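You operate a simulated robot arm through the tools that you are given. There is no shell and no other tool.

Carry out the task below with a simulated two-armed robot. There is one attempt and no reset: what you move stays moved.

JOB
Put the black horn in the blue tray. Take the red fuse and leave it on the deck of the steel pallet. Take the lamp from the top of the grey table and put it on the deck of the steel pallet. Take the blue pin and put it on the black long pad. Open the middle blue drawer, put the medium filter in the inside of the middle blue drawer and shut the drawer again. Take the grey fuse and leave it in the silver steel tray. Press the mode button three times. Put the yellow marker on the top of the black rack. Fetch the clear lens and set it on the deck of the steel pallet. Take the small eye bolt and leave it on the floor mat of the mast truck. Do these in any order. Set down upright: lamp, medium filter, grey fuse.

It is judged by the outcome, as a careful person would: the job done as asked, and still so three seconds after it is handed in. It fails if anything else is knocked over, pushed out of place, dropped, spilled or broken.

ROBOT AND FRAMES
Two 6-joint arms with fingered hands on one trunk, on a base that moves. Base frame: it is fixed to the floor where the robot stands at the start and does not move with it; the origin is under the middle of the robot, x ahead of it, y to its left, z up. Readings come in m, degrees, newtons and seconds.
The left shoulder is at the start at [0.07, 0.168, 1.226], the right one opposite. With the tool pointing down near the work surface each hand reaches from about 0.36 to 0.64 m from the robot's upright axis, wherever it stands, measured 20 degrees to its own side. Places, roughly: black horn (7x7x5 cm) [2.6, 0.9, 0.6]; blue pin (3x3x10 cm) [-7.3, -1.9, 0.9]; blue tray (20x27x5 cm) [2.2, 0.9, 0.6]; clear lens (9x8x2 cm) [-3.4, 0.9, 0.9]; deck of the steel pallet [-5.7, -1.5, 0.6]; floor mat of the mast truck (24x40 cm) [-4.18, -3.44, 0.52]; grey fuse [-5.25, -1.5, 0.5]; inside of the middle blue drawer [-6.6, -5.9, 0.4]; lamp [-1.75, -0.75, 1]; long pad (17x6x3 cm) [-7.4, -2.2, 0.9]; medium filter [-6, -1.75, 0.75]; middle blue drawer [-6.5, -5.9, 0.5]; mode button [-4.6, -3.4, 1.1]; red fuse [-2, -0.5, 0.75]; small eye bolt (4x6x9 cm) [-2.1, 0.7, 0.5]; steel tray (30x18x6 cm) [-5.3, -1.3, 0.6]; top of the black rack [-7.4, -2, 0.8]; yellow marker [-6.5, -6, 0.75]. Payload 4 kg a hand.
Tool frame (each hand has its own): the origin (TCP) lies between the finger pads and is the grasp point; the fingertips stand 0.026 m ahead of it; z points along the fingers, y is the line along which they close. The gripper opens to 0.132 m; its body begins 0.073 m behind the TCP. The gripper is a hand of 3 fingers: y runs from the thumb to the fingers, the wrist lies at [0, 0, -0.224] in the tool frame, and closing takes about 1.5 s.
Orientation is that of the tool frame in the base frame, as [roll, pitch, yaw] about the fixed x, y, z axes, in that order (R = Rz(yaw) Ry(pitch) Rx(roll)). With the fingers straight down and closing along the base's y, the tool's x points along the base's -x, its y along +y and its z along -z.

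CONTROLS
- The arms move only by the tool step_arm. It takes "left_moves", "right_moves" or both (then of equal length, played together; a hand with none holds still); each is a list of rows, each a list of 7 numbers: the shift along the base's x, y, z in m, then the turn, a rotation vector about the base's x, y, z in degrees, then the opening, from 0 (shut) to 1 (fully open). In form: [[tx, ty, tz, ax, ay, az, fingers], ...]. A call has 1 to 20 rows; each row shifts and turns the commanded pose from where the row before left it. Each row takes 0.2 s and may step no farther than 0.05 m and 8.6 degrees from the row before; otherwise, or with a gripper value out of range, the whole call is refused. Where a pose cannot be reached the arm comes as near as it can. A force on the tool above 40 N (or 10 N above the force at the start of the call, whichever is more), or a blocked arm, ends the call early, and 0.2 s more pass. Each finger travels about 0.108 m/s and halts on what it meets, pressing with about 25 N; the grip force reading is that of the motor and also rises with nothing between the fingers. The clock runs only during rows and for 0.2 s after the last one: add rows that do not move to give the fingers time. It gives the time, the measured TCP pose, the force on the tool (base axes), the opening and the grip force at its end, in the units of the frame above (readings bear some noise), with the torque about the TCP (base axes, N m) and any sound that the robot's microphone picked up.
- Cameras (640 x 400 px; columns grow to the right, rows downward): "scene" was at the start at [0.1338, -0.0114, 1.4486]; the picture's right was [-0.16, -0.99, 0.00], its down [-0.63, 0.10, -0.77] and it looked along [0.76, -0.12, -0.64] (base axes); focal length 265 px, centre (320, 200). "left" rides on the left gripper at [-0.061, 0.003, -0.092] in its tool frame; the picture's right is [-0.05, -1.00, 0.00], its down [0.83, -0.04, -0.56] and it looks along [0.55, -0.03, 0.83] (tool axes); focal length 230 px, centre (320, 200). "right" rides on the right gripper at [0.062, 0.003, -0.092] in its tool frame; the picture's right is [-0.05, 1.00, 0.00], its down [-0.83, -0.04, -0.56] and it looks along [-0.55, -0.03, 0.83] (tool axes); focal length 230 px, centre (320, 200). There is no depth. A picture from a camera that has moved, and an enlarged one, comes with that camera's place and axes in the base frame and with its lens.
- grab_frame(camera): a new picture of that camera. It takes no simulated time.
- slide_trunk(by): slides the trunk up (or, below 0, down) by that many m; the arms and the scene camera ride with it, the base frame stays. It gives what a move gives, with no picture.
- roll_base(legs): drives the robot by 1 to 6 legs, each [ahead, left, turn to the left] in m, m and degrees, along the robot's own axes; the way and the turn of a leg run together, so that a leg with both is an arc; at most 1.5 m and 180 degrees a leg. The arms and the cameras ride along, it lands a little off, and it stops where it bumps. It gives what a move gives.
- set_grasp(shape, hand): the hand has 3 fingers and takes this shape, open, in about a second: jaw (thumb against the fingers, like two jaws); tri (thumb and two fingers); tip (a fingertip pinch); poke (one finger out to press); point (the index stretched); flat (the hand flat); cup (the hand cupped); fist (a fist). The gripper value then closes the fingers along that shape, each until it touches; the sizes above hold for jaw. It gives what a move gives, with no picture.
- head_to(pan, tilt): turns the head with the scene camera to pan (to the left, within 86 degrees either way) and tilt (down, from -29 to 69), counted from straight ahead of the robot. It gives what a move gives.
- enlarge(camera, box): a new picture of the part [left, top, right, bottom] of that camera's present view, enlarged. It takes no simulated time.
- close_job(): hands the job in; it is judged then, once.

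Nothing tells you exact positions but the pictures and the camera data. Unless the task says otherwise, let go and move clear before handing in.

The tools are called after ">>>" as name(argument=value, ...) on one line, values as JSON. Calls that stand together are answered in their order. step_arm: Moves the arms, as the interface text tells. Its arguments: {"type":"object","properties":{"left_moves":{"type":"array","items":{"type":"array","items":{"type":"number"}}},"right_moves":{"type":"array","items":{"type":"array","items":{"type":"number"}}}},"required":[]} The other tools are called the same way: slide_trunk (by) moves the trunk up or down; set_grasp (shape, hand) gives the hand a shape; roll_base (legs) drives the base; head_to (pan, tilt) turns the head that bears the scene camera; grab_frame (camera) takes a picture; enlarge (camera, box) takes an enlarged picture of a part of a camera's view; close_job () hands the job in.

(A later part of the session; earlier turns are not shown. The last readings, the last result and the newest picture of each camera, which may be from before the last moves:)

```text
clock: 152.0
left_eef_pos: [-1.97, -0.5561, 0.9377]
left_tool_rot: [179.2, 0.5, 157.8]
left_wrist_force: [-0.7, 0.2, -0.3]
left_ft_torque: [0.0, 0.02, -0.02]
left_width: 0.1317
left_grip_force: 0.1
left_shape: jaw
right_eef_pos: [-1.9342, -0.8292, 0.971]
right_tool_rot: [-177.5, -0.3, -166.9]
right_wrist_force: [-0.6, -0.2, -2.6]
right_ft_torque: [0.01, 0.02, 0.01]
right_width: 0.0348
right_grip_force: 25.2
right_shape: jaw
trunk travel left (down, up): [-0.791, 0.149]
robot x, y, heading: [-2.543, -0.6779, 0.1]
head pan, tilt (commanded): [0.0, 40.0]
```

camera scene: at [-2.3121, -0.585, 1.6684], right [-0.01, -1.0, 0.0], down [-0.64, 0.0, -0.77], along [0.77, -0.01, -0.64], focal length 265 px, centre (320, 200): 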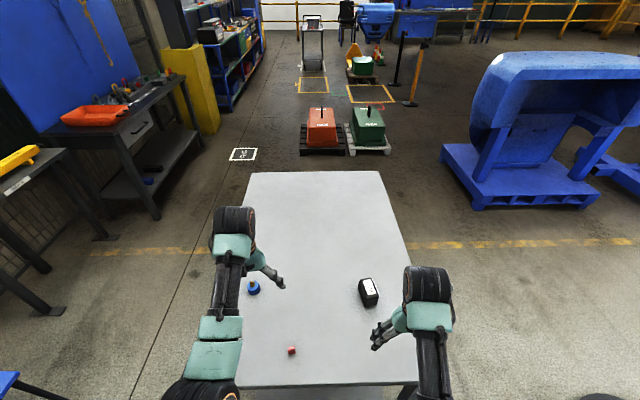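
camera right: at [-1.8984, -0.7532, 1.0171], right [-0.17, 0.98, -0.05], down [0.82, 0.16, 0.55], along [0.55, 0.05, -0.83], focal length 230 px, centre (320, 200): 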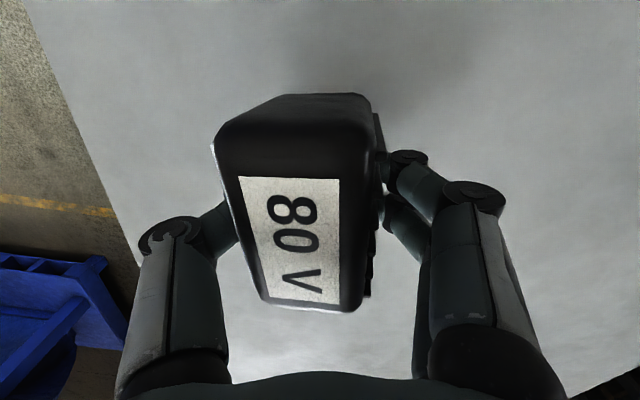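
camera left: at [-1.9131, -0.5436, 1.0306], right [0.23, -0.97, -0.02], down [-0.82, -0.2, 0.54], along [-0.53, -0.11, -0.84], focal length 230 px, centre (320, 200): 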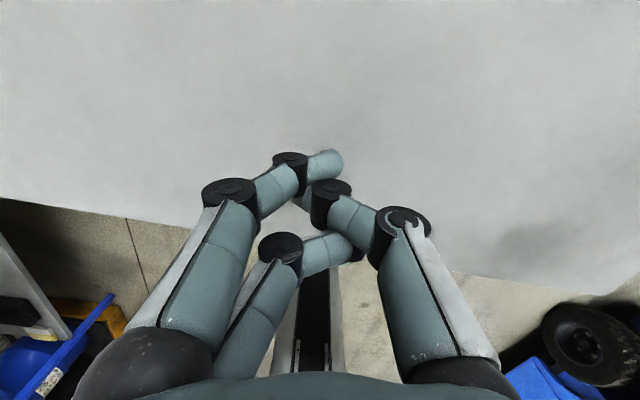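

Rotation works. Continuing to about 90° total.

>>> step_arm(left_moves=[[0, 0, 0, 0, 0, -8, 1], [0, 0, 0, 0, 0, -8, 1], [0, 0, 0, 0, 0, -8, 1], [0, 0, 0, 0, 0, -8, 1], [0, 0, 0, 0, 0, -8, 0.7], [0, 0, 0, 0, 0, -8, 0.5], [0, 0, 0, 0, 0, -8, 0.5]])

>>> grab_frame(camera="left")

```text
clock: 153.6
left_eef_pos: [-1.9751, -0.558, 0.9355]
left_tool_rot: [-179.6, -0.5, 101.7]
left_wrist_force: [0.1, -0.3, -0.4]
left_ft_torque: [0.01, -0.03, 0.0]
left_width: 0.0667
left_grip_force: 0.1
left_shape: jaw
right_eef_pos: [-1.9349, -0.8283, 0.9701]
right_tool_rot: [-177.4, -0.3, -166.9]
right_wrist_force: [-0.2, -0.7, -3.0]
right_ft_torque: [0.03, -0.01, -0.01]
right_width: 0.0346
right_grip_force: 24.5
right_shape: jaw
trunk travel left (down, up): [-0.791, 0.149]
robot x, y, heading: [-2.5384, -0.6741, 0.0]
head pan, tilt (commanded): [0.0, 40.0]
```

```text
taken
camera left: at [-1.9604, -0.619, 1.0268], right [-0.97, -0.25, 0.01], down [-0.21, 0.8, 0.56], along [-0.15, 0.54, -0.83], focal length 230 px, centre (320, 200)
```

left: 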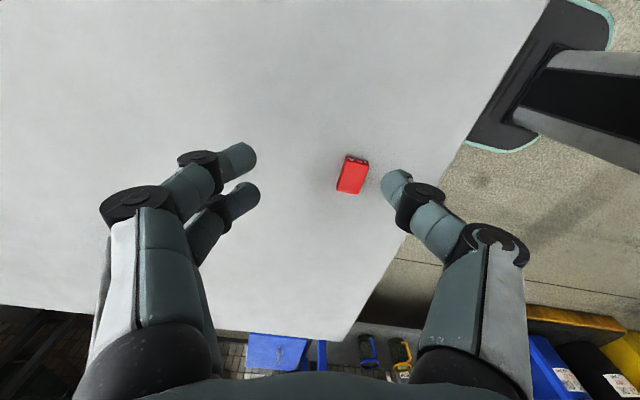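

>>> step_arm(left_moves=[[-0.017, 0.0095, -0.01, 0, 0, -6, 0.5], [-0.017, 0.0095, -0.01, 0, 0, -6, 0.5], [0, 0, -0.015, 0, 0, 0, 0.45], [0, 0, -0.015, 0, 0, 0, 0.45], [0, 0, -0.01, 0, 0, 0, 0.45], [0, 0, 0, 0, 0, 0, 0.45]])

>>> grab_frame(camera="left")

```text
clock: 155.2
left_eef_pos: [-1.992, -0.5329, 0.8907]
left_tool_rot: [178.4, -1.2, 89.9]
left_wrist_force: [-0.2, 1.0, 0.5]
left_ft_torque: [0.0, 0.01, -0.02]
left_width: 0.06
left_grip_force: 0.0
left_shape: jaw
right_eef_pos: [-1.9343, -0.8281, 0.9709]
right_tool_rot: [-177.4, -0.4, -166.9]
right_wrist_force: [0.0, 0.2, -2.9]
right_ft_torque: [-0.02, -0.02, -0.01]
right_width: 0.0346
right_grip_force: 24.4
right_shape: jaw
trunk travel left (down, up): [-0.791, 0.149]
robot x, y, heading: [-2.5416, -0.6751, 0.3]
head pan, tilt (commanded): [0.0, 40.0]
stopped in row 6 (left hand): the arm was blocked; the commanded pose is now the measured one
```

```text
taken
camera left: at [-1.9928, -0.5958, 0.982], right [-1.0, -0.05, -0.03], down [-0.06, 0.82, 0.57], along [-0.01, 0.57, -0.82], focal length 230 px, centre (320, 200)
```

left: 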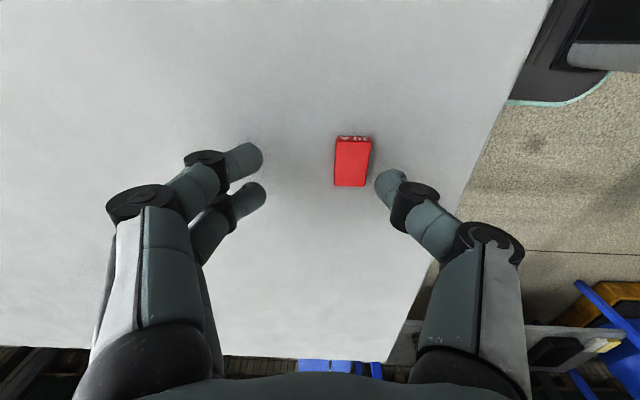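

The arm is at a limit, so I'll use a small base move to centre over the fuse.

>>> roll_base(legs=[[-0.03, -0.006, 0.0]])

>>> grab_frame(camera="left")

```text
clock: 156.0
left_eef_pos: [-2.0151, -0.5379, 0.8878]
left_tool_rot: [178.8, -1.0, 90.0]
left_wrist_force: [1.5, -0.3, -0.6]
left_ft_torque: [0.0, 0.04, 0.01]
left_width: 0.0598
left_grip_force: 0.1
left_shape: jaw
right_eef_pos: [-1.9589, -0.8341, 0.9679]
right_tool_rot: [-177.3, -0.6, -167.0]
right_wrist_force: [0.4, 0.2, -3.1]
right_ft_torque: [0.03, 0.04, 0.0]
right_width: 0.0346
right_grip_force: 25.3
right_shape: jaw
trunk travel left (down, up): [-0.791, 0.149]
robot x, y, heading: [-2.5738, -0.6817, 0.1]
head pan, tilt (commanded): [0.0, 40.0]
```

```text
taken
camera left: at [-2.0171, -0.6015, 0.9787], right [-1.0, -0.05, -0.02], down [-0.05, 0.82, 0.57], along [-0.01, 0.57, -0.82], focal length 230 px, centre (320, 200)
```

left: 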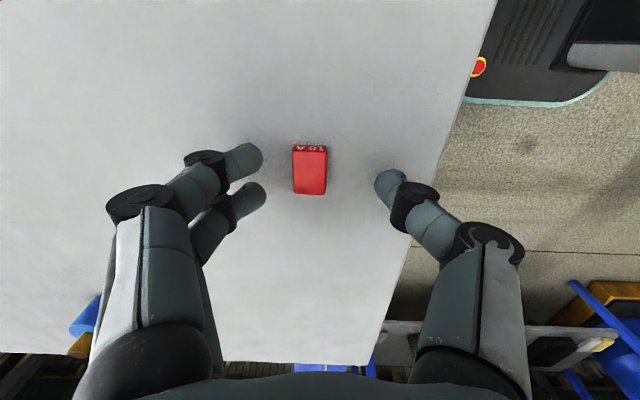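

>>> step_arm(left_moves=[[0.006, 0, -0.008, 0, 0, 0, 0.45], [0, 0, -0.007, 0, 0, 0, 0.45], [0, 0, -0.004, 0, 0, 0, 0.45], [0, 0, 0, 0, 0, 0, 0.45]])

>>> grab_frame(camera="left")

```text
clock: 157.0
left_eef_pos: [-2.0149, -0.5371, 0.876]
left_tool_rot: [178.0, -1.1, 89.9]
left_wrist_force: [-1.3, 3.9, 32.2]
left_ft_torque: [-0.03, 1.47, -0.19]
left_width: 0.0605
left_grip_force: 0.0
left_shape: jaw
right_eef_pos: [-1.9651, -0.8354, 0.9726]
right_tool_rot: [-177.5, -0.1, -166.9]
right_wrist_force: [1.2, 0.1, -2.5]
right_ft_torque: [0.03, -0.02, 0.03]
right_width: 0.0347
right_grip_force: 24.7
right_shape: jaw
trunk travel left (down, up): [-0.791, 0.149]
robot x, y, heading: [-2.5731, -0.6807, 0.2]
head pan, tilt (commanded): [0.0, 40.0]
```

```text
taken
camera left: at [-2.0165, -0.6012, 0.9674], right [-1.0, -0.05, -0.04], down [-0.06, 0.82, 0.57], along [0.0, 0.57, -0.82], focal length 230 px, centre (320, 200)
```

left: 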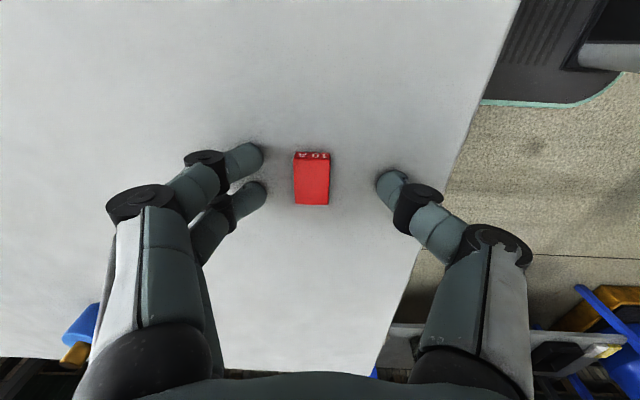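

Fingertips are at table level around the fuse. Relieving the press, levelling the hand, then closing.

>>> step_arm(left_moves=[[0.0, 0, 0.004, -1.0, 2.0, 0, 0.45], [0, 0, 0.002, 0, 0, 0, 0.45]])

>>> grab_frame(camera="left")

```text
clock: 157.6
left_eef_pos: [-2.0158, -0.5387, 0.878]
left_tool_rot: [-179.4, 0.0, 89.9]
left_wrist_force: [0.8, 2.7, 7.2]
left_ft_torque: [0.08, -0.32, 0.1]
left_width: 0.061
left_grip_force: 0.0
left_shape: jaw
right_eef_pos: [-1.9625, -0.835, 0.9711]
right_tool_rot: [-177.3, -0.3, -166.9]
right_wrist_force: [0.7, -0.8, -3.3]
right_ft_torque: [0.0, -0.02, -0.01]
right_width: 0.0345
right_grip_force: 25.2
right_shape: jaw
trunk travel left (down, up): [-0.791, 0.149]
robot x, y, heading: [-2.5718, -0.6825, 0.0]
head pan, tilt (commanded): [0.0, 40.0]
```

```text
taken
camera left: at [-2.0137, -0.6, 0.9693], right [-1.0, -0.05, 0.01], down [-0.04, 0.83, 0.56], along [-0.04, 0.56, -0.83], focal length 230 px, centre (320, 200)
```

left: 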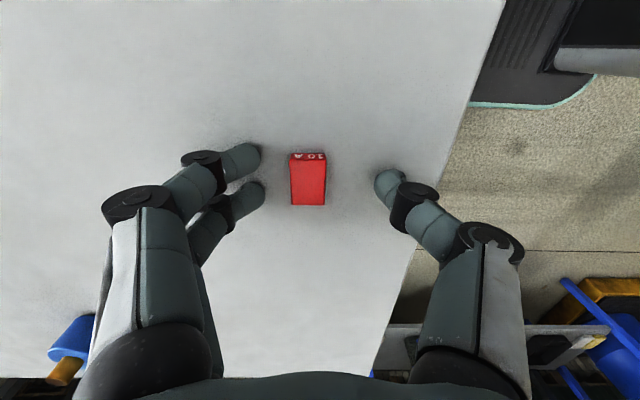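

>>> step_arm(left_moves=[[0, 0, 0.001, 0, 0, 0, 0.35], [0, 0, 0, 0, 0, 0, 0.25], [0, 0, 0, 0, 0, 0, 0.15], [0, 0, 0, 0, 0, 0, 0], [0, 0, 0, 0, 0, 0, 0], [0, 0, 0, 0, 0, 0, 0]])

>>> grab_frame(camera="left")

```text
clock: 159.0
left_eef_pos: [-2.0152, -0.5395, 0.8821]
left_tool_rot: [-179.8, -0.1, 89.9]
left_wrist_force: [-0.3, 1.4, 17.2]
left_ft_torque: [0.01, 0.11, 0.0]
left_width: 0.0084
left_grip_force: 25.1
left_shape: jaw
right_eef_pos: [-1.9648, -0.8345, 0.9724]
right_tool_rot: [-177.4, -0.2, -166.9]
right_wrist_force: [0.3, 0.0, -3.2]
right_ft_torque: [0.01, -0.02, 0.0]
right_width: 0.0346
right_grip_force: 25.5
right_shape: jaw
trunk travel left (down, up): [-0.791, 0.149]
robot x, y, heading: [-2.5714, -0.6795, 0.2]
head pan, tilt (commanded): [0.0, 40.0]
```

```text
taken
camera left: at [-2.0133, -0.6001, 0.9736], right [-1.0, -0.05, 0.0], down [-0.04, 0.83, 0.56], along [-0.03, 0.56, -0.83], focal length 230 px, centre (320, 200)
```

left: 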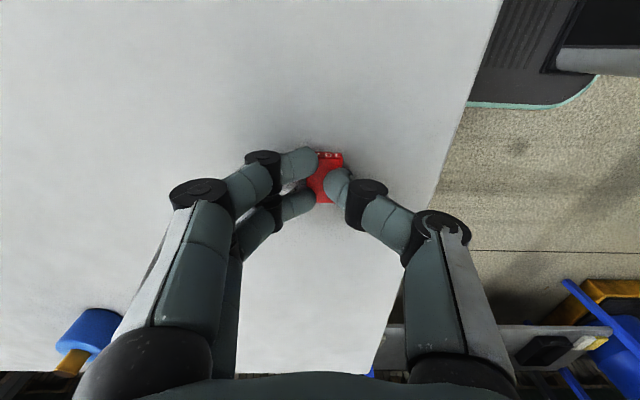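

>>> step_arm(left_moves=[[0, 0, 0.004, 0, 0, 0, 0], [0, 0, 0.006, 0, 0, 0, 0]])

>>> grab_frame(camera="left")

```text
clock: 159.6
left_eef_pos: [-2.015, -0.5387, 0.8879]
left_tool_rot: [-179.4, -0.3, 89.7]
left_wrist_force: [-0.2, 0.1, -0.8]
left_ft_torque: [-0.01, -0.02, -0.01]
left_width: 0.0077
left_grip_force: 25.1
left_shape: jaw
right_eef_pos: [-1.9626, -0.834, 0.9713]
right_tool_rot: [-177.4, -0.2, -166.8]
right_wrist_force: [0.9, -0.5, -3.1]
right_ft_torque: [-0.03, -0.03, -0.01]
right_width: 0.0347
right_grip_force: 24.8
right_shape: jaw
trunk travel left (down, up): [-0.791, 0.149]
robot x, y, heading: [-2.5702, -0.6794, 0.1]
head pan, tilt (commanded): [0.0, 40.0]
```

```text
taken
camera left: at [-2.0134, -0.6002, 0.9803], right [-1.0, -0.05, 0.01], down [-0.03, 0.83, 0.56], along [-0.04, 0.56, -0.83], focal length 230 px, centre (320, 200)
```

left: 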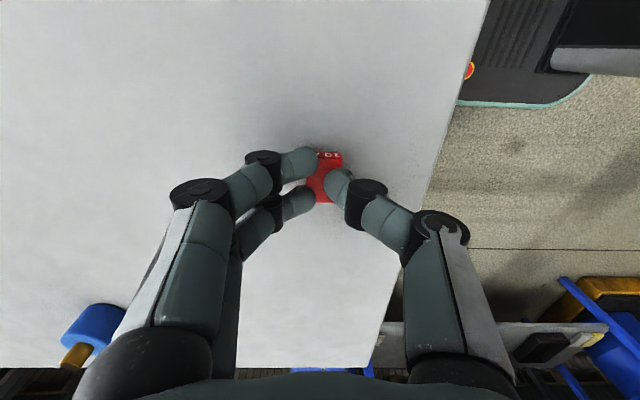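

>>> step_arm(left_moves=[[0, 0, 0.01, 0, 0, 0, 0], [0, 0, 0.01, 0, 0, 0, 0], [0, 0, 0.01, 0, 0, 0, 0]])

>>> grab_frame(camera="left")

>>> enlarge(camera="scene", box=[200, 230, 360, 330])

```text
clock: 160.4
left_eef_pos: [-2.0134, -0.5397, 0.9182]
left_tool_rot: [-179.6, -0.1, 89.8]
left_wrist_force: [0.0, 0.2, -1.0]
left_ft_torque: [0.01, 0.0, 0.0]
left_width: 0.0077
left_grip_force: 25.1
left_shape: jaw
right_eef_pos: [-1.9627, -0.8354, 0.9709]
right_tool_rot: [-177.5, -0.3, -166.8]
right_wrist_force: [-0.6, -0.2, -2.7]
right_ft_torque: [0.01, -0.01, -0.01]
right_width: 0.0348
right_grip_force: 25.2
right_shape: jaw
trunk travel left (down, up): [-0.791, 0.149]
robot x, y, heading: [-2.5703, -0.6806, 0.2]
head pan, tilt (commanded): [0.0, 40.0]
```

```text
taken
camera left: at [-2.0117, -0.6009, 1.0115], right [-1.0, -0.05, 0.01], down [-0.04, 0.83, 0.56], along [-0.03, 0.56, -0.83], focal length 230 px, centre (320, 200)
```

left: 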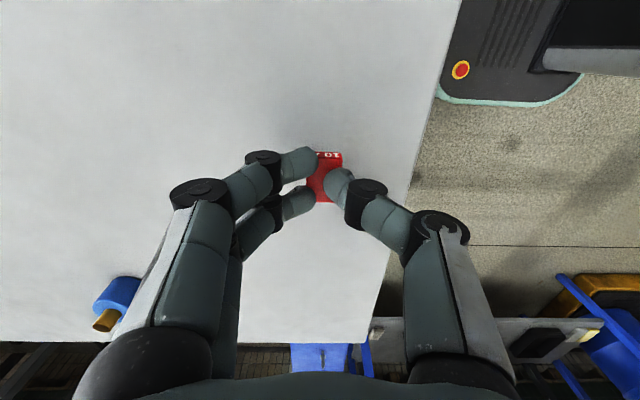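

```text
4.00 times, centred on (280, 280) of scene
camera zoom: at [-2.4367, -0.679, 1.5681], right [0.0, -1.0, 0.0], down [-0.64, 0.0, -0.77], along [0.77, 0.0, -0.64], focal length 1061 px, centre (480, -120)
```

zoom: 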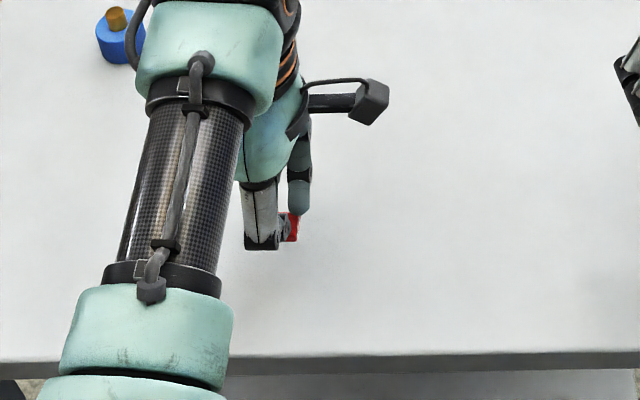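

The fuse is held firmly between thumb and fingers. Backing away from the table and turning toward the pallet in the west.

>>> step_arm(left_moves=[[0, 0, 0.02, 0, 0, 0, 0], [0, 0, 0.02, 0, 0, 0, 0]], right_moves=[[0, 0, 0.02, 0, 0, 0, 0], [0, 0, 0.02, 0, 0, 0, 0]])

>>> roll_base(legs=[[-0.5, 0.0, 0.0]])

>>> roll_base(legs=[[0.0, 0.0, 180.0]])

>>> head_to(pan=10, tilt=20)

>>> grab_frame(camera="scene")

```text
clock: 161.0
left_eef_pos: [-2.0135, -0.5367, 0.9579]
left_tool_rot: [-179.5, -0.1, 89.9]
left_wrist_force: [0.3, -0.1, 0.0]
left_ft_torque: [0.0, 0.02, -0.01]
left_width: 0.0074
left_grip_force: 25.1
left_shape: jaw
right_eef_pos: [-1.9632, -0.8339, 1.0098]
right_tool_rot: [-177.4, -0.3, -166.9]
right_wrist_force: [-0.1, -0.1, -2.7]
right_ft_torque: [0.0, -0.04, -0.02]
right_width: 0.0346
right_grip_force: 25.2
right_shape: jaw
trunk travel left (down, up): [-0.791, 0.149]
robot x, y, heading: [-2.5729, -0.6802, 0.1]
head pan, tilt (commanded): [0.0, 40.0]
```

```text
clock: 163.9
left_eef_pos: [-2.5032, -0.5396, 0.9583]
left_tool_rot: [-179.5, -0.1, 89.6]
left_wrist_force: [0.7, -0.2, -0.3]
left_ft_torque: [-0.01, 0.0, -0.01]
left_width: 0.0075
left_grip_force: 25.0
left_shape: jaw
right_eef_pos: [-2.4548, -0.8378, 1.0086]
right_tool_rot: [-177.4, -0.4, -167.2]
right_wrist_force: [-0.1, 0.4, -3.2]
right_ft_torque: [0.03, -0.07, -0.01]
right_width: 0.0348
right_grip_force: 24.7
right_shape: jaw
trunk travel left (down, up): [-0.791, 0.149]
robot x, y, heading: [-3.0622, -0.6829, -0.1]
head pan, tilt (commanded): [0.0, 40.0]
```

```text
clock: 171.7
left_eef_pos: [-3.6199, -0.8297, 0.9589]
left_tool_rot: [-179.4, 0.0, -89.7]
left_wrist_force: [0.4, 0.4, 0.5]
left_ft_torque: [-0.03, 0.04, -0.01]
left_width: 0.0075
left_grip_force: 25.1
left_shape: jaw
right_eef_pos: [-3.6724, -0.5326, 1.01]
right_tool_rot: [-177.5, -0.3, 13.5]
right_wrist_force: [-0.1, -0.9, -1.7]
right_ft_torque: [-0.02, 0.03, 0.0]
right_width: 0.0343
right_grip_force: 25.0
right_shape: jaw
trunk travel left (down, up): [-0.791, 0.149]
robot x, y, heading: [-3.0678, -0.68, -179.3]
head pan, tilt (commanded): [0.0, 40.0]
```

```text
clock: 172.5
left_eef_pos: [-3.6205, -0.8294, 0.9582]
left_tool_rot: [-179.5, 0.0, -89.6]
left_wrist_force: [0.3, 0.4, -0.3]
left_ft_torque: [-0.01, -0.01, 0.01]
left_width: 0.0075
left_grip_force: 24.6
left_shape: jaw
right_eef_pos: [-3.6728, -0.5327, 1.0105]
right_tool_rot: [-177.4, -0.3, 13.4]
right_wrist_force: [0.4, 0.3, -2.0]
right_ft_torque: [-0.01, -0.02, 0.01]
right_width: 0.0344
right_grip_force: 25.3
right_shape: jaw
trunk travel left (down, up): [-0.791, 0.149]
robot x, y, heading: [-3.0634, -0.6807, -179.4]
head pan, tilt (commanded): [10.0, 20.0]
```

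```text
taken
camera scene: at [-3.2063, -0.6963, 1.5995], right [-0.18, 0.98, 0.0], down [0.34, 0.06, -0.94], along [-0.92, -0.17, -0.34], focal length 265 px, centre (320, 200)
```

scene: 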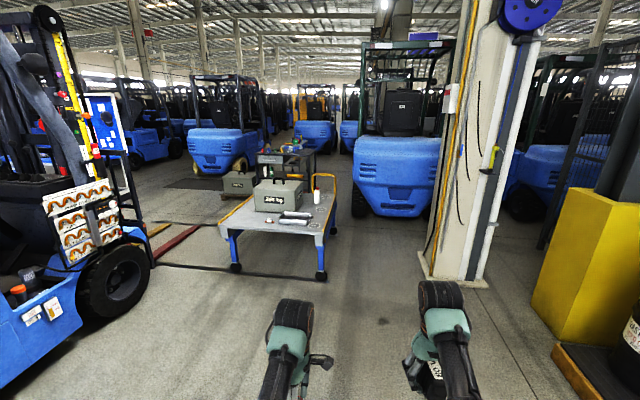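

>>> enlarge(camera="scene", box=[200, 130, 360, 290])

>>> enlarge(camera="scene", box=[0, 120, 160, 380])

```text
2.50 times, centred on (280, 210) of scene
camera zoom: at [-3.2063, -0.6963, 1.5995], right [-0.18, 0.98, 0.0], down [0.34, 0.06, -0.94], along [-0.92, -0.17, -0.34], focal length 663 px, centre (420, 175)
```

zoom: 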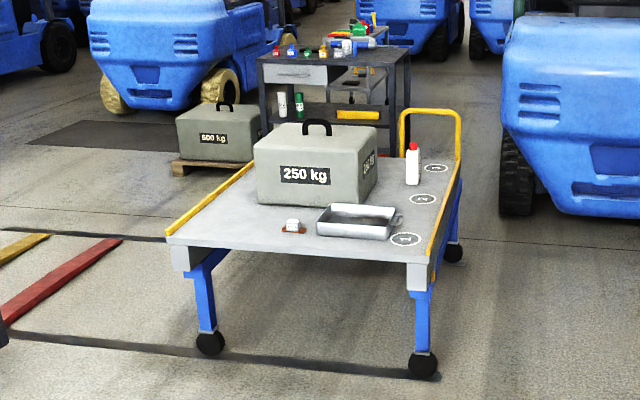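

```text
1.54 times, centred on (80, 250) of scene
camera zoom: at [-3.2063, -0.6963, 1.5995], right [-0.18, 0.98, 0.0], down [0.34, 0.06, -0.94], along [-0.92, -0.17, -0.34], focal length 408 px, centre (689, 123)
```

zoom: 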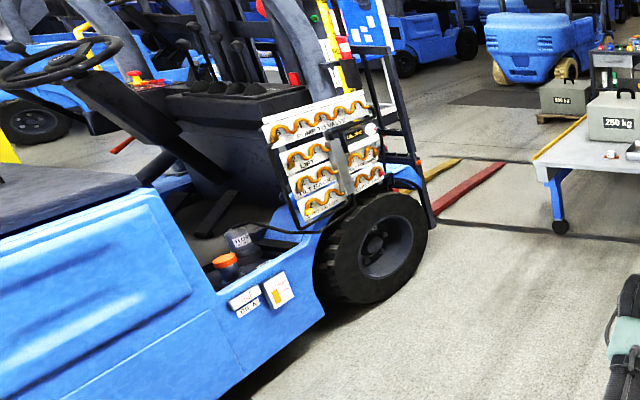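

The steel pallet is the blue-legged cart: deck ≈0.6 m high spanning roughly x −5.09…−6.15, y −1.93…−1.0, with a 250 kg block, the silver tray, the small grey fuse and a white bottle on it. I'll approach its near edge and look again.

>>> roll_base(legs=[[1.0, 0.8, 0.0]])

>>> head_to(pan=0, tilt=35)

>>> grab_frame(camera="scene")

>>> head_to(pan=60, tilt=30)

>>> grab_frame(camera="scene")

```text
clock: 178.9
left_eef_pos: [-4.5928, -1.6383, 0.9578]
left_tool_rot: [-179.5, -0.1, -89.8]
left_wrist_force: [0.2, -0.8, -0.9]
left_ft_torque: [-0.01, -0.01, -0.01]
left_width: 0.0074
left_grip_force: 25.0
left_shape: jaw
right_eef_pos: [-4.6455, -1.3432, 1.0087]
right_tool_rot: [-177.4, -0.2, 13.5]
right_wrist_force: [0.3, -0.5, -2.8]
right_ft_torque: [-0.04, 0.01, -0.02]
right_width: 0.0344
right_grip_force: 25.2
right_shape: jaw
trunk travel left (down, up): [-0.791, 0.149]
robot x, y, heading: [-4.0346, -1.4897, -179.7]
head pan, tilt (commanded): [10.0, 20.0]
```

```text
clock: 179.7
left_eef_pos: [-4.5923, -1.6398, 0.9583]
left_tool_rot: [-179.4, -0.1, -89.8]
left_wrist_force: [0.8, 0.6, 0.3]
left_ft_torque: [0.01, -0.02, -0.01]
left_width: 0.0075
left_grip_force: 24.9
left_shape: jaw
right_eef_pos: [-4.6453, -1.3428, 1.0092]
right_tool_rot: [-177.4, -0.2, 13.5]
right_wrist_force: [0.7, -0.9, -3.2]
right_ft_torque: [0.03, 0.04, 0.01]
right_width: 0.0343
right_grip_force: 25.0
right_shape: jaw
trunk travel left (down, up): [-0.791, 0.149]
robot x, y, heading: [-4.0359, -1.4901, -179.2]
head pan, tilt (commanded): [0.0, 35.0]
```

```text
taken
camera scene: at [-4.1749, -1.4912, 1.5757], right [-0.01, 1.0, 0.0], down [0.57, 0.01, -0.82], along [-0.82, -0.01, -0.57], focal length 265 px, centre (320, 200)
```

scene: 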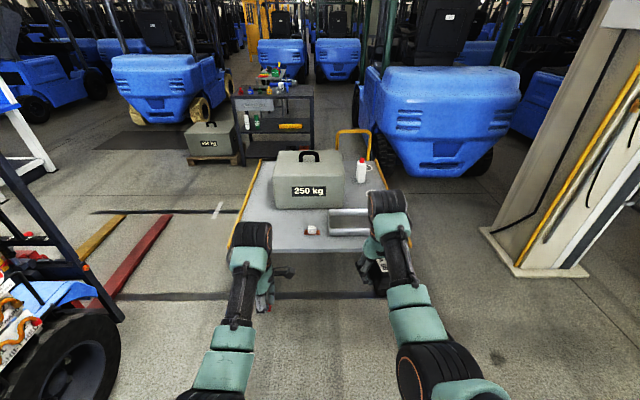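

```text
clock: 181.0
left_eef_pos: [-4.5928, -1.6405, 0.9572]
left_tool_rot: [-179.4, -0.1, -89.7]
left_wrist_force: [-0.7, 0.1, 0.0]
left_ft_torque: [-0.03, 0.01, -0.02]
left_width: 0.0073
left_grip_force: 24.5
left_shape: jaw
right_eef_pos: [-4.6455, -1.3424, 1.0095]
right_tool_rot: [-177.4, -0.3, 13.5]
right_wrist_force: [-0.1, -0.6, -2.9]
right_ft_torque: [0.03, 0.02, 0.01]
right_width: 0.0343
right_grip_force: 25.6
right_shape: jaw
trunk travel left (down, up): [-0.791, 0.149]
robot x, y, heading: [-4.032, -1.493, -179.4]
head pan, tilt (commanded): [60.0, 30.0]
```

```text
taken
camera scene: at [-4.1313, -1.569, 1.5835], right [-0.87, 0.49, 0.0], down [0.25, 0.43, -0.87], along [-0.43, -0.75, -0.5], focal length 265 px, centre (320, 200)
```

scene: 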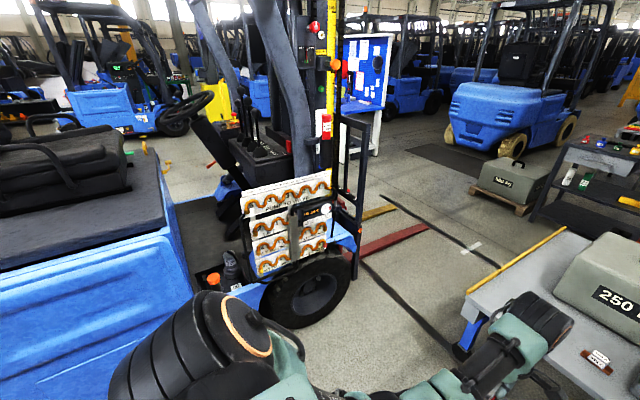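

The left-front corner area of the deck (x≈−5.2…−5.4, y≈−1.65…−1.9) is free. I'll position so the left hand with the red fuse is over that spot and lower the trunk.

>>> roll_base(legs=[[0.69, 0.185, -0.4]])

>>> slide_trunk(by=-0.2)

>>> head_to(pan=0, tilt=50)

>>> grab_frame(camera="scene")

>>> grab_frame(camera="left")

```text
clock: 184.8
left_eef_pos: [-5.2548, -1.8334, 0.9583]
left_tool_rot: [-179.6, -0.1, -89.5]
left_wrist_force: [-0.3, -0.6, 0.0]
left_ft_torque: [0.0, -0.01, -0.01]
left_width: 0.0076
left_grip_force: 24.9
left_shape: jaw
right_eef_pos: [-5.3076, -1.5379, 1.0103]
right_tool_rot: [-177.4, -0.3, 13.6]
right_wrist_force: [0.3, 0.4, -2.9]
right_ft_torque: [0.0, 0.01, 0.03]
right_width: 0.0345
right_grip_force: 24.9
right_shape: jaw
trunk travel left (down, up): [-0.791, 0.149]
robot x, y, heading: [-4.6998, -1.6843, -179.5]
head pan, tilt (commanded): [60.0, 30.0]
```

```text
clock: 186.9
left_eef_pos: [-5.2552, -1.8342, 0.7577]
left_tool_rot: [-179.5, 0.0, -89.6]
left_wrist_force: [-0.3, -0.5, -0.4]
left_ft_torque: [-0.01, 0.01, 0.0]
left_width: 0.0075
left_grip_force: 25.0
left_shape: jaw
right_eef_pos: [-5.3082, -1.5375, 0.8096]
right_tool_rot: [-177.4, -0.3, 13.6]
right_wrist_force: [-0.5, 0.3, -2.0]
right_ft_torque: [0.01, 0.02, 0.0]
right_width: 0.0345
right_grip_force: 25.3
right_shape: jaw
trunk travel left (down, up): [-0.591, 0.349]
robot x, y, heading: [-4.701, -1.6853, -179.3]
head pan, tilt (commanded): [60.0, 30.0]
```

```text
clock: 188.2
left_eef_pos: [-5.2549, -1.8331, 0.7579]
left_tool_rot: [-179.5, -0.1, -89.6]
left_wrist_force: [-0.2, 0.5, 0.0]
left_ft_torque: [-0.03, -0.03, -0.01]
left_width: 0.0074
left_grip_force: 25.1
left_shape: jaw
right_eef_pos: [-5.3086, -1.5376, 0.8098]
right_tool_rot: [-177.4, -0.2, 13.5]
right_wrist_force: [0.4, -0.8, -2.1]
right_ft_torque: [-0.01, 0.06, 0.02]
right_width: 0.0347
right_grip_force: 24.9
right_shape: jaw
trunk travel left (down, up): [-0.591, 0.349]
robot x, y, heading: [-4.6975, -1.6846, -179.2]
head pan, tilt (commanded): [0.0, 50.0]
```

```text
taken
camera scene: at [-4.8268, -1.6842, 1.354], right [-0.01, 1.0, 0.0], down [0.77, 0.01, -0.64], along [-0.64, -0.01, -0.77], focal length 265 px, centre (320, 200)
```

scene: 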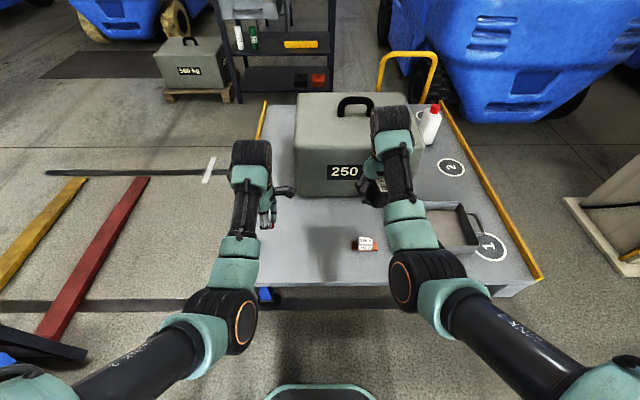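

```text
taken
camera left: at [-5.2619, -1.7723, 0.8502], right [1.0, 0.06, 0.01], down [0.04, -0.83, 0.56], along [0.04, -0.56, -0.83], focal length 230 px, centre (320, 200)
```

left: 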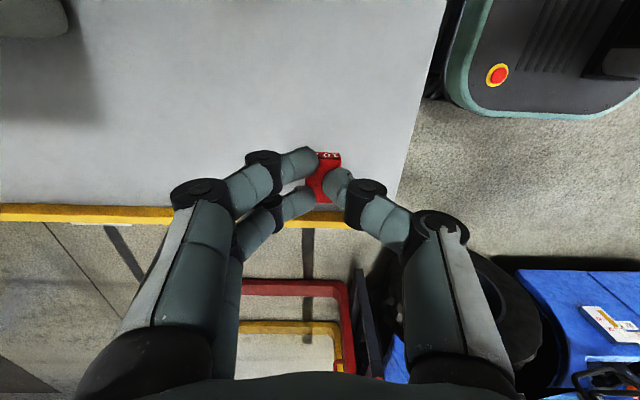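

The fuse is directly above free deck, ~11 cm inside the left rail. Lowering the left hand until it touches.

>>> step_arm(left_moves=[[0, 0, -0.02, 0, 0, 0, 0], [0, 0, -0.02, 0, 0, 0, 0], [0, 0, -0.02, 0, 0, 0, 0], [0, 0, -0.02, 0, 0, 0, 0], [0, 0, -0.015, 0, 0, 0, 0], [0, 0, 0, 0, 0, 0, 0]])

>>> grab_frame(camera="left")

```text
clock: 189.6
left_eef_pos: [-5.2569, -1.833, 0.6614]
left_tool_rot: [-179.5, -0.1, -89.6]
left_wrist_force: [0.1, 0.2, -0.8]
left_ft_torque: [0.01, 0.01, -0.01]
left_width: 0.0074
left_grip_force: 25.1
left_shape: jaw
right_eef_pos: [-5.3084, -1.5369, 0.8105]
right_tool_rot: [-177.3, -0.3, 13.6]
right_wrist_force: [0.0, 0.0, -2.3]
right_ft_torque: [-0.03, 0.06, 0.01]
right_width: 0.0344
right_grip_force: 25.1
right_shape: jaw
trunk travel left (down, up): [-0.591, 0.349]
robot x, y, heading: [-4.6975, -1.6866, -179.3]
head pan, tilt (commanded): [0.0, 50.0]
```

```text
taken
camera left: at [-5.2632, -1.7715, 0.7547], right [1.0, 0.06, 0.01], down [0.04, -0.83, 0.56], along [0.04, -0.56, -0.83], focal length 230 px, centre (320, 200)
```

left: 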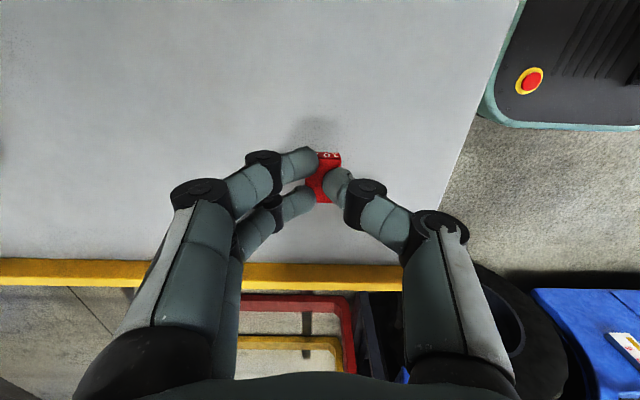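

>>> step_arm(left_moves=[[0, 0, -0.006, 0, 0, 0, 0], [0, 0, -0.006, 0, 0, 0, 0], [0, 0, 0, 0, 0, 0, 0]])

>>> step_arm(left_moves=[[0, 0, -0.006, 0, 0, 0, 0], [0, 0, -0.004, 0, 0, 0, 0], [0, 0, 0, 0, 0, 0, 0]])

>>> grab_frame(camera="left")

```text
clock: 190.4
left_eef_pos: [-5.2551, -1.8344, 0.6511]
left_tool_rot: [-179.6, -0.1, -89.5]
left_wrist_force: [-0.2, -0.6, -0.2]
left_ft_torque: [-0.04, 0.0, 0.0]
left_width: 0.0075
left_grip_force: 24.5
left_shape: jaw
right_eef_pos: [-5.3086, -1.5375, 0.8092]
right_tool_rot: [-177.4, -0.2, 13.6]
right_wrist_force: [0.5, -0.5, -2.3]
right_ft_torque: [-0.04, 0.04, -0.02]
right_width: 0.0342
right_grip_force: 25.0
right_shape: jaw
trunk travel left (down, up): [-0.591, 0.349]
robot x, y, heading: [-4.7007, -1.6879, -179.6]
head pan, tilt (commanded): [0.0, 50.0]
```

```text
clock: 191.2
left_eef_pos: [-5.255, -1.8344, 0.6404]
left_tool_rot: [-179.5, 0.0, -89.6]
left_wrist_force: [0.2, -0.5, -0.6]
left_ft_torque: [0.0, 0.03, 0.0]
left_width: 0.0071
left_grip_force: 24.9
left_shape: jaw
right_eef_pos: [-5.3088, -1.5364, 0.8107]
right_tool_rot: [-177.3, -0.3, 13.5]
right_wrist_force: [-0.3, -1.2, -3.0]
right_ft_torque: [0.04, 0.02, 0.0]
right_width: 0.0345
right_grip_force: 25.1
right_shape: jaw
trunk travel left (down, up): [-0.591, 0.349]
robot x, y, heading: [-4.7033, -1.6825, -179.6]
head pan, tilt (commanded): [0.0, 50.0]
```

```text
taken
camera left: at [-5.2614, -1.7727, 0.7322], right [1.0, 0.06, 0.01], down [0.04, -0.83, 0.56], along [0.04, -0.56, -0.83], focal length 230 px, centre (320, 200)
```

left: 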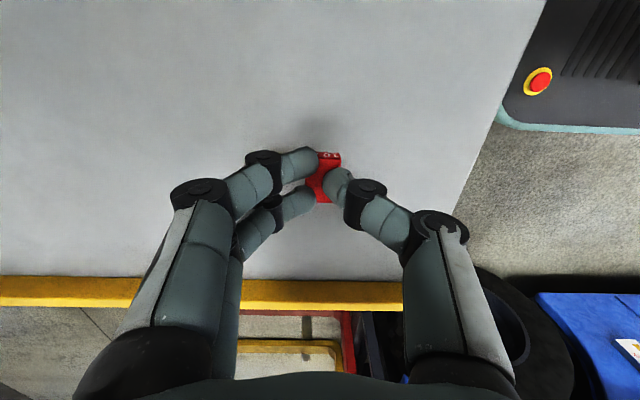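

>>> step_arm(left_moves=[[0, 0, -0.005, 0, 0, 0, 0], [0, 0, -0.004, 0, 0, 0, 0], [0, 0, 0, 0, 0, 0, 0]])

>>> step_arm(left_moves=[[0, 0, -0.004, 0, 0, 0, 0], [0, 0, 0, 0, 0, 0, 0]])

```text
clock: 192.0
left_eef_pos: [-5.2557, -1.834, 0.6322]
left_tool_rot: [-179.5, -0.2, -89.5]
left_wrist_force: [0.9, 0.5, -0.5]
left_ft_torque: [0.0, 0.01, -0.01]
left_width: 0.0075
left_grip_force: 24.7
left_shape: jaw
right_eef_pos: [-5.3082, -1.5371, 0.8102]
right_tool_rot: [-177.4, -0.3, 13.7]
right_wrist_force: [-0.2, 0.8, -3.0]
right_ft_torque: [-0.03, 0.01, 0.01]
right_width: 0.0342
right_grip_force: 25.2
right_shape: jaw
trunk travel left (down, up): [-0.591, 0.349]
robot x, y, heading: [-4.7014, -1.6827, -179.4]
head pan, tilt (commanded): [0.0, 50.0]
```

```text
clock: 192.6
left_eef_pos: [-5.2553, -1.833, 0.6285]
left_tool_rot: [-179.6, -0.1, -89.7]
left_wrist_force: [0.9, -0.2, 0.0]
left_ft_torque: [-0.01, 0.0, -0.01]
left_width: 0.0076
left_grip_force: 25.0
left_shape: jaw
right_eef_pos: [-5.3087, -1.5375, 0.8109]
right_tool_rot: [-177.4, -0.2, 13.7]
right_wrist_force: [0.3, -0.5, -1.9]
right_ft_torque: [-0.02, 0.07, 0.01]
right_width: 0.0346
right_grip_force: 25.3
right_shape: jaw
trunk travel left (down, up): [-0.591, 0.349]
robot x, y, heading: [-4.7013, -1.6841, -179.5]
head pan, tilt (commanded): [0.0, 50.0]
```

>>> step_arm(left_moves=[[0, 0, -0.004, 0, 0, 0, 0], [0, 0, 0, 0, 0, 0, 0]])

>>> step_arm(left_moves=[[0, 0, -0.004, 0, 0, 0, 0], [0, 0, 0, 0, 0, 0, 0]])

>>> grab_frame(camera="left")

```text
clock: 193.2
left_eef_pos: [-5.2541, -1.8349, 0.6233]
left_tool_rot: [-179.6, -0.1, -89.5]
left_wrist_force: [0.5, 0.0, -0.4]
left_ft_torque: [0.01, 0.0, 0.0]
left_width: 0.0076
left_grip_force: 24.7
left_shape: jaw
right_eef_pos: [-5.3085, -1.5376, 0.8096]
right_tool_rot: [-177.4, -0.3, 13.7]
right_wrist_force: [0.3, -0.2, -2.2]
right_ft_torque: [-0.04, 0.05, 0.0]
right_width: 0.0342
right_grip_force: 24.7
right_shape: jaw
trunk travel left (down, up): [-0.591, 0.349]
robot x, y, heading: [-4.6994, -1.6841, -179.6]
head pan, tilt (commanded): [0.0, 50.0]
```

```text
clock: 193.8
left_eef_pos: [-5.2544, -1.8342, 0.6207]
left_tool_rot: [-179.5, -0.1, -89.6]
left_wrist_force: [0.0, 0.2, 0.2]
left_ft_torque: [0.02, 0.0, 0.01]
left_width: 0.0075
left_grip_force: 25.4
left_shape: jaw
right_eef_pos: [-5.3087, -1.5371, 0.8092]
right_tool_rot: [-177.4, -0.3, 13.6]
right_wrist_force: [-0.7, 0.5, -2.4]
right_ft_torque: [-0.01, 0.02, 0.02]
right_width: 0.0344
right_grip_force: 25.3
right_shape: jaw
trunk travel left (down, up): [-0.591, 0.349]
robot x, y, heading: [-4.7003, -1.6811, -179.3]
head pan, tilt (commanded): [0.0, 50.0]
```

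```text
taken
camera left: at [-5.2606, -1.7732, 0.7125], right [1.0, 0.06, 0.01], down [0.04, -0.83, 0.56], along [0.04, -0.56, -0.83], focal length 230 px, centre (320, 200)
```

left: 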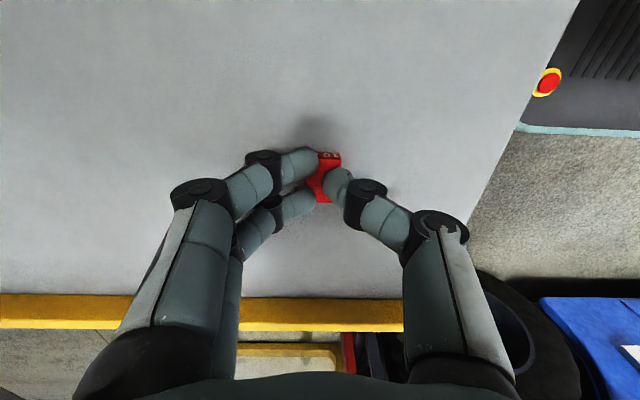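

>>> step_arm(left_moves=[[0, 0, -0.005, 0, 0, 0, 0], [0, 0, -0.004, 0, 0, 0, 0], [0, 0, 0, 0, 0, 0, 0]])

>>> step_arm(left_moves=[[0, 0, -0.004, 0, 0, 0, 0], [0, 0, 0, 0, 0, 0, 0]])

```text
clock: 194.6
left_eef_pos: [-5.2561, -1.8343, 0.6157]
left_tool_rot: [179.9, -0.1, -89.6]
left_wrist_force: [2.4, -1.9, 27.3]
left_ft_torque: [-0.03, -0.25, -0.06]
left_width: 0.0083
left_grip_force: 24.8
left_shape: jaw
right_eef_pos: [-5.3049, -1.5367, 0.8136]
right_tool_rot: [-177.4, -0.1, 13.7]
right_wrist_force: [-0.1, -0.6, -3.0]
right_ft_torque: [0.01, 0.03, 0.0]
right_width: 0.0341
right_grip_force: 24.4
right_shape: jaw
trunk travel left (down, up): [-0.591, 0.349]
robot x, y, heading: [-4.6968, -1.6825, -179.4]
head pan, tilt (commanded): [0.0, 50.0]
```

```text
clock: 195.0
left_eef_pos: [-5.2579, -1.8345, 0.6161]
left_tool_rot: [179.9, 0.0, -89.5]
left_wrist_force: [10.9, -1.3, 22.5]
left_ft_torque: [-0.02, -0.59, 0.0]
left_width: 0.0091
left_grip_force: 25.1
left_shape: jaw
right_eef_pos: [-5.3059, -1.5375, 0.8104]
right_tool_rot: [-177.4, -0.2, 13.7]
right_wrist_force: [-0.1, 0.1, -2.6]
right_ft_torque: [-0.01, -0.01, 0.01]
right_width: 0.0344
right_grip_force: 24.9
right_shape: jaw
trunk travel left (down, up): [-0.591, 0.349]
robot x, y, heading: [-4.6962, -1.6852, -179.3]
head pan, tilt (commanded): [0.0, 50.0]
stopped in row 1 (left hand): the force on the tool passed its limit at 46 N (the readings are from after the stop); the commanded pose is now the measured one
```

Contact with the deck. Easing up a touch and opening to release the fuse.

>>> step_arm(left_moves=[[0, 0, 0.003, 0, 0, 0, 0], [0, 0, 0.0, 0, 0, 0, 0.2], [0, 0, 0.0, 0, 0, 0, 0.4], [0, 0, 0.0, 0, 0, 0, 0.5], [0, 0, 0.005, 0, 0, 0, 0.5], [0, 0, 0.01, 0, 0, 0, 0.5]])

>>> grab_frame(camera="left")

```text
clock: 196.4
left_eef_pos: [-5.2575, -1.8347, 0.6306]
left_tool_rot: [-179.9, 0.0, -89.6]
left_wrist_force: [0.0, 0.9, 0.0]
left_ft_torque: [-0.03, -0.01, -0.02]
left_width: 0.0654
left_grip_force: 0.1
left_shape: jaw
right_eef_pos: [-5.3079, -1.5375, 0.8102]
right_tool_rot: [-177.5, -0.3, 13.6]
right_wrist_force: [0.2, -0.8, -1.3]
right_ft_torque: [0.02, -0.01, -0.02]
right_width: 0.0344
right_grip_force: 25.2
right_shape: jaw
trunk travel left (down, up): [-0.591, 0.349]
robot x, y, heading: [-4.7017, -1.6873, -179.4]
head pan, tilt (commanded): [0.0, 50.0]
```

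```text
taken
camera left: at [-5.2641, -1.7733, 0.7227], right [1.0, 0.06, 0.0], down [0.05, -0.83, 0.56], along [0.03, -0.56, -0.83], focal length 230 px, centre (320, 200)
```

left: 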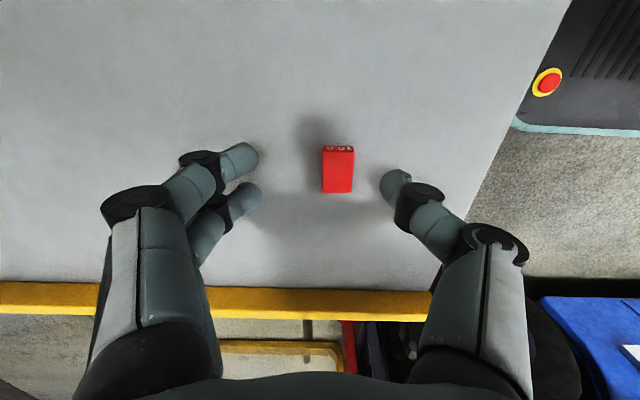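

Red fuse is on the deck. Now raising the left hand and shifting to set the lamp between the two fuses at about (−5.25, −1.70).

>>> step_arm(left_moves=[[0, 0, 0.04, 0, 0, 0, 0.7], [0, 0, 0.04, 0, 0, 0, 1], [0, 0, 0.04, 0, 0, 0, 1], [0, 0, 0.03, 0, 0, 0, 1]])

>>> roll_base(legs=[[0.0, 0.1, -0.5]])

>>> step_arm(right_moves=[[0.012, -0.015, -0.02, 0, 0, 0, 0], [0.012, -0.015, -0.02, 0, 0, 0, 0], [0.012, -0.015, -0.02, 0, 0, 0, 0], [0.012, -0.015, -0.02, 0, 0, 0, 0]])

>>> grab_frame(camera="right")

>>> grab_frame(camera="scene")

```text
clock: 197.4
left_eef_pos: [-5.2587, -1.8362, 0.7805]
left_tool_rot: [-179.9, -0.2, -89.6]
left_wrist_force: [0.1, 0.6, -1.1]
left_ft_torque: [-0.02, -0.02, 0.0]
left_width: 0.1318
left_grip_force: 0.0
left_shape: jaw
right_eef_pos: [-5.3083, -1.5373, 0.8102]
right_tool_rot: [-177.4, -0.3, 13.5]
right_wrist_force: [0.7, -0.5, -2.3]
right_ft_torque: [-0.02, 0.02, 0.03]
right_width: 0.0342
right_grip_force: 24.9
right_shape: jaw
trunk travel left (down, up): [-0.591, 0.349]
robot x, y, heading: [-4.6944, -1.6847, -179.4]
head pan, tilt (commanded): [0.0, 50.0]
```

```text
clock: 198.5
left_eef_pos: [-5.2587, -1.9255, 0.7798]
left_tool_rot: [-179.9, 0.0, -90.2]
left_wrist_force: [-1.1, -0.2, -0.3]
left_ft_torque: [0.03, 0.0, -0.02]
left_width: 0.132
left_grip_force: 0.0
left_shape: jaw
right_eef_pos: [-5.3064, -1.6264, 0.8092]
right_tool_rot: [-177.4, -0.3, 13.0]
right_wrist_force: [0.6, 0.2, -1.6]
right_ft_torque: [0.02, 0.01, 0.02]
right_width: 0.0344
right_grip_force: 25.2
right_shape: jaw
trunk travel left (down, up): [-0.591, 0.349]
robot x, y, heading: [-4.6965, -1.7842, -179.9]
head pan, tilt (commanded): [0.0, 50.0]
```

```text
clock: 199.7
left_eef_pos: [-5.2596, -1.9253, 0.78]
left_tool_rot: [179.9, 0.0, -90.2]
left_wrist_force: [0.1, 0.1, 0.1]
left_ft_torque: [0.01, 0.02, 0.0]
left_width: 0.1318
left_grip_force: 0.1
left_shape: jaw
right_eef_pos: [-5.2773, -1.6413, 0.7404]
right_tool_rot: [-173.5, 1.1, 10.9]
right_wrist_force: [0.6, 0.6, -2.2]
right_ft_torque: [0.0, 0.06, 0.03]
right_width: 0.0345
right_grip_force: 24.8
right_shape: jaw
trunk travel left (down, up): [-0.591, 0.349]
robot x, y, heading: [-4.6945, -1.7781, -180.1]
head pan, tilt (commanded): [0.0, 50.0]
stopped in row 4 (right hand): the arm was blocked; the commanded pose is now the measured one
```

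```text
taken
camera right: at [-5.2124, -1.6426, 0.8307], right [0.13, -0.98, -0.11], down [-0.8, -0.17, 0.57], along [-0.58, 0.01, -0.81], focal length 230 px, centre (320, 200)
```

right: 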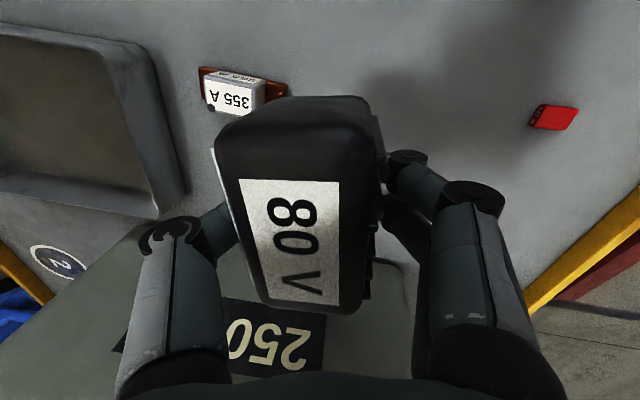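

```text
taken
camera scene: at [-4.8261, -1.7778, 1.354], right [0.0, 1.0, 0.0], down [0.77, 0.0, -0.64], along [-0.64, 0.0, -0.77], focal length 265 px, centre (320, 200)
```

scene: 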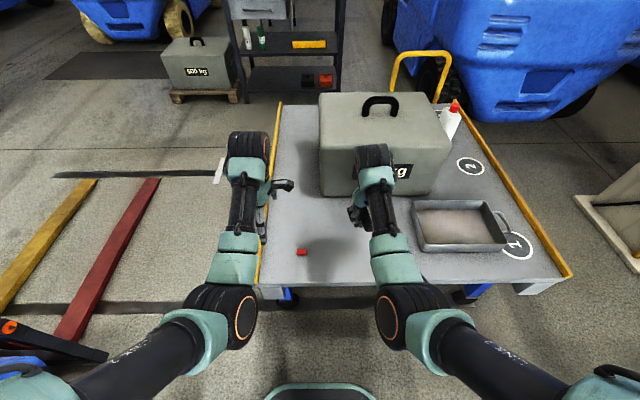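

The right arm can't come inboard of its shoulder line, so I'll restore its pose and shift the base instead.

>>> step_arm(right_moves=[[-0.005, 0.01, 0.0, -3.1, -1.1, 1, 0], [-0.005, 0.01, 0.0, -3.1, -1.1, 1, 0], [0, 0.005, 0, 0, 0, 0, 0]])

>>> roll_base(legs=[[-0.02, 0.1, 0.0]])

>>> grab_frame(camera="right")

```text
clock: 200.5
left_eef_pos: [-5.2592, -1.9261, 0.7804]
left_tool_rot: [180.0, -0.1, -90.3]
left_wrist_force: [1.0, 0.1, 0.1]
left_ft_torque: [0.0, 0.01, -0.02]
left_width: 0.1321
left_grip_force: 0.0
left_shape: jaw
right_eef_pos: [-5.2877, -1.6195, 0.7391]
right_tool_rot: [179.7, 0.2, 13.0]
right_wrist_force: [0.0, 0.0, -2.7]
right_ft_torque: [-0.02, 0.02, -0.01]
right_width: 0.0344
right_grip_force: 25.1
right_shape: jaw
trunk travel left (down, up): [-0.591, 0.349]
robot x, y, heading: [-4.6974, -1.7798, -180.2]
head pan, tilt (commanded): [0.0, 50.0]
```

```text
clock: 201.7
left_eef_pos: [-5.2392, -2.0218, 0.7804]
left_tool_rot: [180.0, -0.1, -90.1]
left_wrist_force: [0.1, -0.8, 0.2]
left_ft_torque: [-0.01, -0.02, 0.03]
left_width: 0.1318
left_grip_force: 0.0
left_shape: jaw
right_eef_pos: [-5.2675, -1.7158, 0.7389]
right_tool_rot: [179.8, 0.1, 12.8]
right_wrist_force: [0.5, 0.1, -3.1]
right_ft_torque: [0.02, 0.0, 0.0]
right_width: 0.0343
right_grip_force: 25.8
right_shape: jaw
trunk travel left (down, up): [-0.591, 0.349]
robot x, y, heading: [-4.6752, -1.8782, -179.9]
head pan, tilt (commanded): [0.0, 50.0]
```

```text
taken
camera right: at [-5.2059, -1.7047, 0.8318], right [0.17, -0.98, 0.0], down [-0.82, -0.14, 0.56], along [-0.55, -0.1, -0.83], focal length 230 px, centre (320, 200)
```

right: 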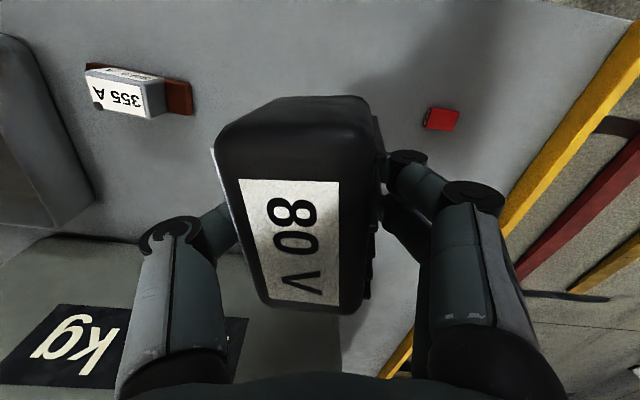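

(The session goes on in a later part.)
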